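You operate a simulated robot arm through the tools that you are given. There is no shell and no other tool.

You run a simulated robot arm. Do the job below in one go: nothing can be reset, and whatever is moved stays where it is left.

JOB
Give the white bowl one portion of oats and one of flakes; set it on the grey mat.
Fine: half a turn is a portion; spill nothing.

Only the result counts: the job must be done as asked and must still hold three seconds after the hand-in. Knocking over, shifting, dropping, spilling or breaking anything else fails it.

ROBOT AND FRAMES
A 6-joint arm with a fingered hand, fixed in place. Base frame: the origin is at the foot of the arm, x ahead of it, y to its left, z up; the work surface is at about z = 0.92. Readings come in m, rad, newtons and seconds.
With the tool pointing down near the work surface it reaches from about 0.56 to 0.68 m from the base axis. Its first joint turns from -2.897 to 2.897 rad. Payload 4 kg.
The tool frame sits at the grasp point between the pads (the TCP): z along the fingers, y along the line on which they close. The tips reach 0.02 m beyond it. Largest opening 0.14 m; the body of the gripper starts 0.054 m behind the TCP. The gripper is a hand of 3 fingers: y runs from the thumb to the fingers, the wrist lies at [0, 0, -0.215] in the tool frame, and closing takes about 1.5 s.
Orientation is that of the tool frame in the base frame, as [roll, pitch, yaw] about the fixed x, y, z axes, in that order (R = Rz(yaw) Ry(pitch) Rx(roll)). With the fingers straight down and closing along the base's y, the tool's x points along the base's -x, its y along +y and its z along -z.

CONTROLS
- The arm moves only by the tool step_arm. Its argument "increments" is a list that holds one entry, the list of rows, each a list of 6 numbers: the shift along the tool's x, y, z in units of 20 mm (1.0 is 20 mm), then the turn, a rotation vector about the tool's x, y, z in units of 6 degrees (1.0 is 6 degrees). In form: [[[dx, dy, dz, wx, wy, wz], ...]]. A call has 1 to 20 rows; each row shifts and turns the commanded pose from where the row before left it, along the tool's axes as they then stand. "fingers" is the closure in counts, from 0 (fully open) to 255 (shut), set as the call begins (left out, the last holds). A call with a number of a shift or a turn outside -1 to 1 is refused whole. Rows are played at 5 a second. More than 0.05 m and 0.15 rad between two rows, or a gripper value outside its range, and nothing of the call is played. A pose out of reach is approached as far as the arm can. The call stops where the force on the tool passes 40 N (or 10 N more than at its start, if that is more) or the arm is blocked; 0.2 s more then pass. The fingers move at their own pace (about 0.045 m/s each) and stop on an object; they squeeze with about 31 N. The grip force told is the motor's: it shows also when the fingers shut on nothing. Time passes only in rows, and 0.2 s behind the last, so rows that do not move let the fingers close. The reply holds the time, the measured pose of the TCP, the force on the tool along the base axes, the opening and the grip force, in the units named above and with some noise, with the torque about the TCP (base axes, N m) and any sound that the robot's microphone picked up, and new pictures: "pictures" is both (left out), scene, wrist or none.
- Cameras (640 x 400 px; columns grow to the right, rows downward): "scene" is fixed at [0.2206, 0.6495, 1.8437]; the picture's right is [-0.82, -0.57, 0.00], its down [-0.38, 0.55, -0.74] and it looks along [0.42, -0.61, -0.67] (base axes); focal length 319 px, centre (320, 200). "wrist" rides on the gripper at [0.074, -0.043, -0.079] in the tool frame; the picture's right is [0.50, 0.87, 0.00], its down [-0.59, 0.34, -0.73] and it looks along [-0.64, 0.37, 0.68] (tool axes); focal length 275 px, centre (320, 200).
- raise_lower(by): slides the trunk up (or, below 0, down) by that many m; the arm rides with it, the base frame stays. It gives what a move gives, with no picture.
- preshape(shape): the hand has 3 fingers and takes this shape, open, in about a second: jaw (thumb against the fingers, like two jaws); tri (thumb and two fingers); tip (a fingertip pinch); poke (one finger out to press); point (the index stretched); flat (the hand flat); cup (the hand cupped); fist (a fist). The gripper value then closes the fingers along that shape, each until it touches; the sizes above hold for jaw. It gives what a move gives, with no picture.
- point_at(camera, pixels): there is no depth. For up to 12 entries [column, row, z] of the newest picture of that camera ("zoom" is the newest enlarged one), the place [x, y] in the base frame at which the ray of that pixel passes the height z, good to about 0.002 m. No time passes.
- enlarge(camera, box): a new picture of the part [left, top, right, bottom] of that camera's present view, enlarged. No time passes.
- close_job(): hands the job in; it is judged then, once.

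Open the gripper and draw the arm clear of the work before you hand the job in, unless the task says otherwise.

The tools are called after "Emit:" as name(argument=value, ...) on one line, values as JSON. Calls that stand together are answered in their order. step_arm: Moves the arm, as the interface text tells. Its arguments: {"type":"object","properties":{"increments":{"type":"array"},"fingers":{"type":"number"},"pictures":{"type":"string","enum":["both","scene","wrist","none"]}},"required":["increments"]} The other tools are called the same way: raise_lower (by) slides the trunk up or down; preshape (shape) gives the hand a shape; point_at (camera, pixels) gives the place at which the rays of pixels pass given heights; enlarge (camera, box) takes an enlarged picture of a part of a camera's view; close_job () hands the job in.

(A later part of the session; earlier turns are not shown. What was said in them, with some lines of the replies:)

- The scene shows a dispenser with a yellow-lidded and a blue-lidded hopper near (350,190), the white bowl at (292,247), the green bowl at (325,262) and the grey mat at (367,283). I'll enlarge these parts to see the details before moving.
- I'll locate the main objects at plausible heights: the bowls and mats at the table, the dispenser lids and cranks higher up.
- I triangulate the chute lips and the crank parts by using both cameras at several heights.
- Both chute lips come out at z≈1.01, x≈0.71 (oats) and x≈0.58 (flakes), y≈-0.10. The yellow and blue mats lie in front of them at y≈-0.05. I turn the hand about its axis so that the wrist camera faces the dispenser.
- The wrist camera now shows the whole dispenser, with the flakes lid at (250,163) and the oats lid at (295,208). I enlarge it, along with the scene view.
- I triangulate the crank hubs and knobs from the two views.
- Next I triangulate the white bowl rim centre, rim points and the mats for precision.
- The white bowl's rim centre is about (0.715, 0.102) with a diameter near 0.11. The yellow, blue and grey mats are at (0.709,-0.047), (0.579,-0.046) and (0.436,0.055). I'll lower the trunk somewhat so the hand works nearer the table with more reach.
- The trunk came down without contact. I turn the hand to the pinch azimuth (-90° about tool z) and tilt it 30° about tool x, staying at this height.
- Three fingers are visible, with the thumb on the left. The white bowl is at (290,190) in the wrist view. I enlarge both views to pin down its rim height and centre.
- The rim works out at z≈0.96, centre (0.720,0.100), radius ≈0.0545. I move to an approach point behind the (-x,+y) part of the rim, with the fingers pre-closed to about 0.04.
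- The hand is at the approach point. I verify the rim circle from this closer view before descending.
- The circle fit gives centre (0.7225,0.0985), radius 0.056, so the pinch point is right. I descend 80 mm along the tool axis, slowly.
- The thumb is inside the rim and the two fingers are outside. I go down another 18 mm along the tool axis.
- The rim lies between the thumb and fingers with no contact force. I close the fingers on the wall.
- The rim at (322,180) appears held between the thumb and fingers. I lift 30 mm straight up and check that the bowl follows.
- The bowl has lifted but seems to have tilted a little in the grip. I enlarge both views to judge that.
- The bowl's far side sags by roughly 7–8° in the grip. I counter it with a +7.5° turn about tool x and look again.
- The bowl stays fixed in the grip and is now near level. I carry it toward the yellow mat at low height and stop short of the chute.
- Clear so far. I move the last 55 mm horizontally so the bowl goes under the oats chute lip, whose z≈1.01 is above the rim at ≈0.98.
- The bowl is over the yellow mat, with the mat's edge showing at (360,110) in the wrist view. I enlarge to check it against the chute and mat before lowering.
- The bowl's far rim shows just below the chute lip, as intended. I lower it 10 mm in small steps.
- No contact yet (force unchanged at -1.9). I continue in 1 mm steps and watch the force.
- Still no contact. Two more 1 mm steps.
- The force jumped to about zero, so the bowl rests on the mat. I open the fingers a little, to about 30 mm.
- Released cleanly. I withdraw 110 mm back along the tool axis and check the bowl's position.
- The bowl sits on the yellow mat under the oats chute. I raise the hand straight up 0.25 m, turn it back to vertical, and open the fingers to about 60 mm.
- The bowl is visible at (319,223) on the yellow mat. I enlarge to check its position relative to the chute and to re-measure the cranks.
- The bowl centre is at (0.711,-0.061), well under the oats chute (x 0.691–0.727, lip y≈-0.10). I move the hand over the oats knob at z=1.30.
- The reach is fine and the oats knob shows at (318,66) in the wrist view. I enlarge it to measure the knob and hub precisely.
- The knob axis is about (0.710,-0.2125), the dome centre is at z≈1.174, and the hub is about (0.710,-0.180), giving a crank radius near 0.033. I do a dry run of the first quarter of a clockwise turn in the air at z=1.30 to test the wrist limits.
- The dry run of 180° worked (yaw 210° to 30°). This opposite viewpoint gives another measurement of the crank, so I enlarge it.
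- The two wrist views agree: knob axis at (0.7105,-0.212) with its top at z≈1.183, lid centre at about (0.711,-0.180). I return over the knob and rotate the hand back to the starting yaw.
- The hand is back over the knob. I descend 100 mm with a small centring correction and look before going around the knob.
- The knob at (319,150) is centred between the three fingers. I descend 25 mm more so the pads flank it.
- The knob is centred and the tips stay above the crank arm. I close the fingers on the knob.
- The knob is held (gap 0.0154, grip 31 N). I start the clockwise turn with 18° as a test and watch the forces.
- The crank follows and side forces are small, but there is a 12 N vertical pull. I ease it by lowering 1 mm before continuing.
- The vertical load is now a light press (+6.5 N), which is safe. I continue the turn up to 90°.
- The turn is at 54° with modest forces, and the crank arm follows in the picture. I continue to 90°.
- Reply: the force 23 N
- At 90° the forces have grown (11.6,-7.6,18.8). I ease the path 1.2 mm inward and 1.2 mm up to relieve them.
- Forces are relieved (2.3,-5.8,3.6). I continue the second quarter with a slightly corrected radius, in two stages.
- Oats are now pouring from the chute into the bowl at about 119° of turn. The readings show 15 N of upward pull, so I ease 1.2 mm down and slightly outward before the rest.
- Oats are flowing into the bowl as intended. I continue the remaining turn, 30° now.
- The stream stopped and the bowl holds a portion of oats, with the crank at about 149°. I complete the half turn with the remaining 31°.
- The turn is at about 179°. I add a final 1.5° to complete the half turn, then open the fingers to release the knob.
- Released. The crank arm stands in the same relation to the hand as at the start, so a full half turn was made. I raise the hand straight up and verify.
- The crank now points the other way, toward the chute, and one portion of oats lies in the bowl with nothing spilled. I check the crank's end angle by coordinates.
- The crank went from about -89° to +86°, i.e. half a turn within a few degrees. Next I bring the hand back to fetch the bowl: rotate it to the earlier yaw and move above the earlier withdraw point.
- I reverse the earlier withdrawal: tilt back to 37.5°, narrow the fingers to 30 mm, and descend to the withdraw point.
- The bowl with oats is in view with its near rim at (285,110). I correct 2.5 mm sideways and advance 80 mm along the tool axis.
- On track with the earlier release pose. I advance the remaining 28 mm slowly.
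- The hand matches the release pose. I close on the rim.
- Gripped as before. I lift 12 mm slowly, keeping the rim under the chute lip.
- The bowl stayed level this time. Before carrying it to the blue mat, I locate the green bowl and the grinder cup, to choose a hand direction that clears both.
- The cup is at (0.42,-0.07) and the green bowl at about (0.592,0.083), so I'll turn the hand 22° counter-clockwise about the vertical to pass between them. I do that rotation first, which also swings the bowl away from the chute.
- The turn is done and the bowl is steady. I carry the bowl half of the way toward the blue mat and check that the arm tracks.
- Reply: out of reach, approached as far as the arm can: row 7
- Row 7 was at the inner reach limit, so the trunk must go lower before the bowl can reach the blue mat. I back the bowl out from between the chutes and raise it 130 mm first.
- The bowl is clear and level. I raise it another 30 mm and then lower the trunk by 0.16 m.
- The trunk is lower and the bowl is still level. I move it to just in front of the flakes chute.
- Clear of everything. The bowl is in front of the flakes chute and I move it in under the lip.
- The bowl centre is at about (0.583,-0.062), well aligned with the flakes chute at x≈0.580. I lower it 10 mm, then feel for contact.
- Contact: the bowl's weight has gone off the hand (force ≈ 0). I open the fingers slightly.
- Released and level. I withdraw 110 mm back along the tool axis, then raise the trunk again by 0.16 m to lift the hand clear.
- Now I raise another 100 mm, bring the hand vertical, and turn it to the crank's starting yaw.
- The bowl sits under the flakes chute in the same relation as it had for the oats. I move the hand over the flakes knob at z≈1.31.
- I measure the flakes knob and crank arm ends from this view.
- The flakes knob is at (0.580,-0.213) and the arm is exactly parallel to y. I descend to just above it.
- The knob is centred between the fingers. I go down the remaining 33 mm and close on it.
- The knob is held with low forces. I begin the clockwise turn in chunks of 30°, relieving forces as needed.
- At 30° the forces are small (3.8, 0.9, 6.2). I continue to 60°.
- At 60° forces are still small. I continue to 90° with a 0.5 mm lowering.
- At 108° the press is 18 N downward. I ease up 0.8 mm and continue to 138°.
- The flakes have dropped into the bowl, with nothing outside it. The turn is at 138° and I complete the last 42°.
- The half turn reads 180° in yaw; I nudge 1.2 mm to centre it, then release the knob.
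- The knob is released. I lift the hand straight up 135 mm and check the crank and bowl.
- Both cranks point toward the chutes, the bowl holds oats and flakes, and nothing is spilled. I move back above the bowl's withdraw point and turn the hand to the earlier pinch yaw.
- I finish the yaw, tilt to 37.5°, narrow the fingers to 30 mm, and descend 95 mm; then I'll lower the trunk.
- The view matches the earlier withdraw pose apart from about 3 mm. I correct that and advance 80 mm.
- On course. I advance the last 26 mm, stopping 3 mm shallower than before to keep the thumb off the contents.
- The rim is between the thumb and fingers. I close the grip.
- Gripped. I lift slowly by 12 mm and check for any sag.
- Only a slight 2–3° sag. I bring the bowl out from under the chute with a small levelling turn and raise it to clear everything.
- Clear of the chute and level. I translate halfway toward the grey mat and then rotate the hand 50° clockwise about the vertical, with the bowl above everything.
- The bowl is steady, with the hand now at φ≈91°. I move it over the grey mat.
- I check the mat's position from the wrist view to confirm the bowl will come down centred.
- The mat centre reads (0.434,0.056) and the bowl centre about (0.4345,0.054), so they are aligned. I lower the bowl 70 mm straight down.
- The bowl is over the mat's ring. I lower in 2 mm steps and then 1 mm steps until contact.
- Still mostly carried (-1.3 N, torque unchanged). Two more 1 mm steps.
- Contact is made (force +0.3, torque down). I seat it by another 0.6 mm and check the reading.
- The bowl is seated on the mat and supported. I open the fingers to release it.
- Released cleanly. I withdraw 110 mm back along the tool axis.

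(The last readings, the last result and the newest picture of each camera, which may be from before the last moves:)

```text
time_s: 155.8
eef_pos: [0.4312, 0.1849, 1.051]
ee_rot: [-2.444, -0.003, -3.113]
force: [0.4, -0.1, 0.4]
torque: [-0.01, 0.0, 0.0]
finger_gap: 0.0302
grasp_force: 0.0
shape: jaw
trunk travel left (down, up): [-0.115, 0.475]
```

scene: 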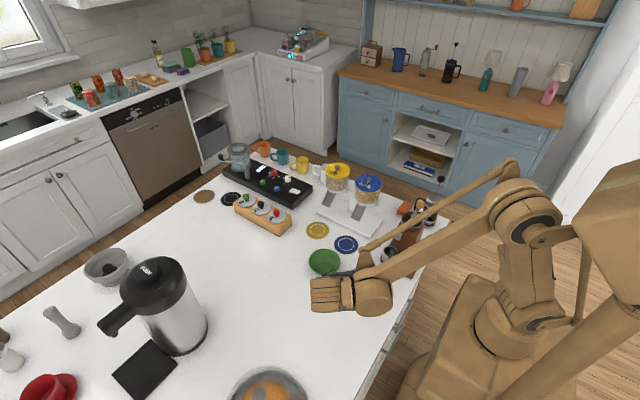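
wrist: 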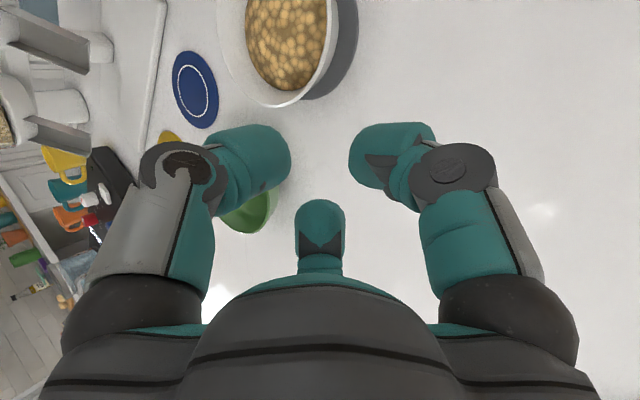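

Clear of the bowl. I raise the trunk by 0.3 m to lift the arm well away, then open the gripper and take pictures.

Emit:
raise_lower(by=0.3)

Emit:
step_arm(increments=[[[0, 0, 0, -0.9, 0, 0], [0, 0, 0, -0.9, 0, 0], [0, 0, 0, -0.9, 0, 0], [0, 0, 0, -0.9, 0, 0], [0, 0, 0, -0.9, 0, 0], [0, 0, 0, -0.9, 0, 0], [0, 0, 0, -0.9, 0, 0]]], fingers=0)

Emit:
enlarge(camera="scene", box=[290, 180, 450, 305])

```text
time_s: 158.8
eef_pos: [0.4313, 0.1845, 1.3502]
ee_rot: [-2.444, -0.001, -3.112]
force: [0.3, -0.4, 0.2]
torque: [-0.04, -0.02, -0.01]
finger_gap: 0.03
grasp_force: 0.0
shape: jaw
trunk travel left (down, up): [-0.415, 0.175]
```

```text
time_s: 160.4
eef_pos: [0.4317, 0.1847, 1.3504]
ee_rot: [-3.106, -0.002, -3.113]
force: [-0.3, 0.0, -0.1]
torque: [-0.03, 0.0, 0.02]
finger_gap: 0.1399
grasp_force: 0.1
shape: jaw
trunk travel left (down, up): [-0.415, 0.175]
```

scene: 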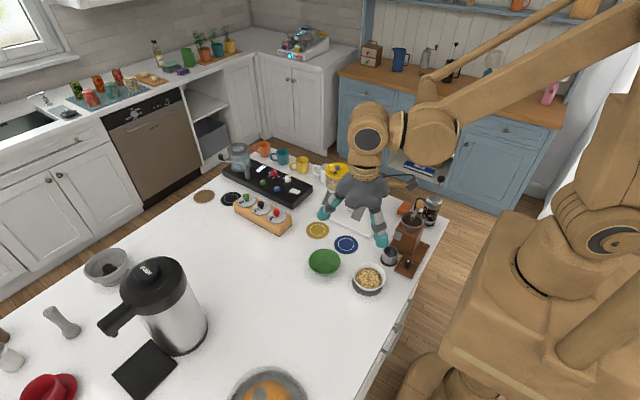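
wrist: 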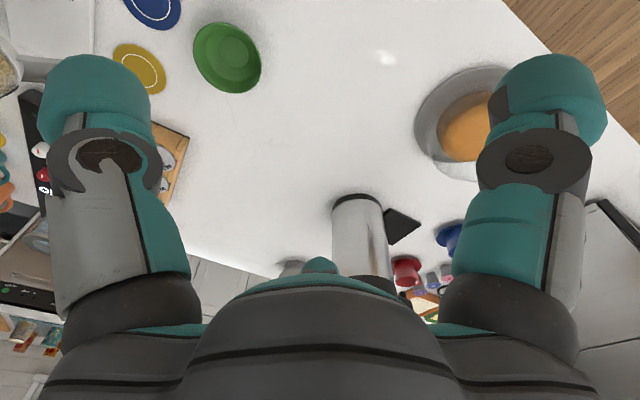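

```text
3.20 times, centred on (370, 242) of scene
```

zoom: 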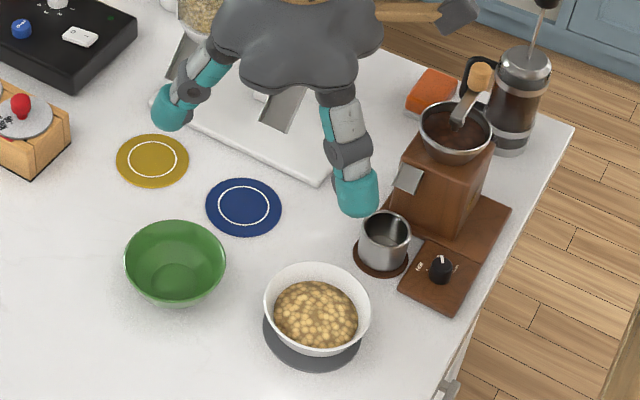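

The bowl with oats and flakes sits on the grey mat. I confirm its position and that the mats and other items haven't moved.

Emit:
point_at(camera="scene", pixels=[[369, 274.8, 0.963], [317.7, 230.3, 0.922], [346.1, 244.7, 0.922], [324.6, 257.5, 0.97], [390.5, 253, 0.965]])

Emit:
step_arm(increments=[[[0, 0.8, -0.5, 0, 0, 0], [0, 0.8, -0.5, 0, 0, 0], [0, 0.8, -0.3, 0, 0, 0], [0, 0.8, 0, 0, 0, 0], [0, 0.8, 0, 0, 0, 0], [0, 0.8, 0, 0, 0, 0]]])

Emit:
enlarge(camera="scene", box=[270, 140, 450, 300])

```text
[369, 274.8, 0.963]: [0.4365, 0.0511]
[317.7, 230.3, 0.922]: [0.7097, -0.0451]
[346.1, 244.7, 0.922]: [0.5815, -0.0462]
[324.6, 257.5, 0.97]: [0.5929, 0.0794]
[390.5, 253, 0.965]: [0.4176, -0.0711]
```

```text
time_s: 161.8
eef_pos: [0.4287, 0.2827, 1.372]
ee_rot: [-3.101, -0.002, -3.112]
force: [-0.7, 0.1, 0.1]
torque: [-0.01, -0.02, 0.0]
finger_gap: 0.1399
grasp_force: 0.1
shape: jaw
trunk travel left (down, up): [-0.415, 0.175]
```

scene: 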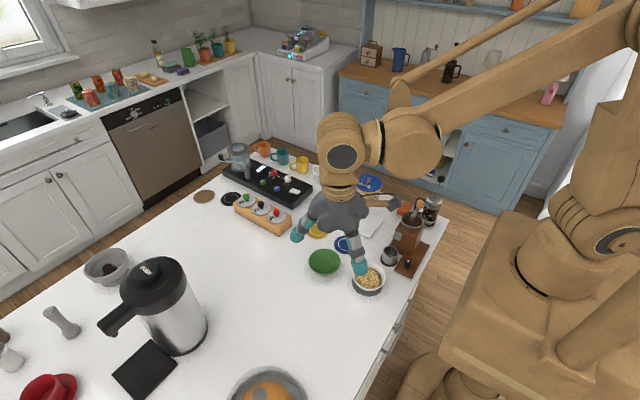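
wrist: 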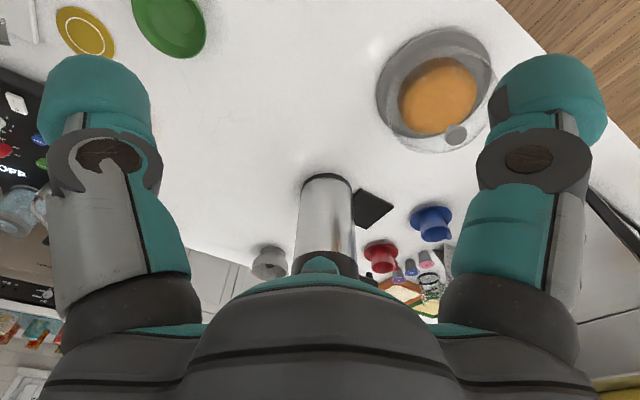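

```text
2.50 times, centred on (360, 220) of scene
```

zoom: 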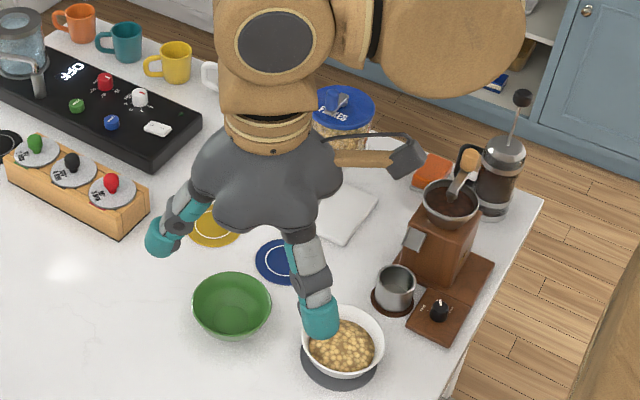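

The bowl centre is (0.4365,0.051) on the grey mat (centre 0.435,0.056), and it holds oats and flakes with nothing spilled. The other mats, green bowl and cup are where they were, the gripper is open and the arm is well clear above. I hand the job in.

Emit:
close_job()

```text
The job is handed in.
```

I turned each crank half a turn, so the white bowl should hold one portion of oats and one of flakes. It now stands on the grey mat, and the job is handed in.

- **Portions:** both cranks went half a turn clockwise, oats first, then flakes. By camera the oats crank measured about 183–185°. The flakes crank read 180° on the hand. Each hopper poured into the bowl once, and I saw no spill in any picture.
- **Placement:** the bowl's centre came out at about (0.437, 0.051), within 5 mm of the mat's centre.
- **Other items:** the yellow and blue mats, the green bowl and the grinder cup measured within 3 mm of where they started. The two cranks are the only other things moved. They now point towards their chutes.
- **Arm:** the gripper is open and the hand is at z ≈ 1.37, off to the side of the bowl.
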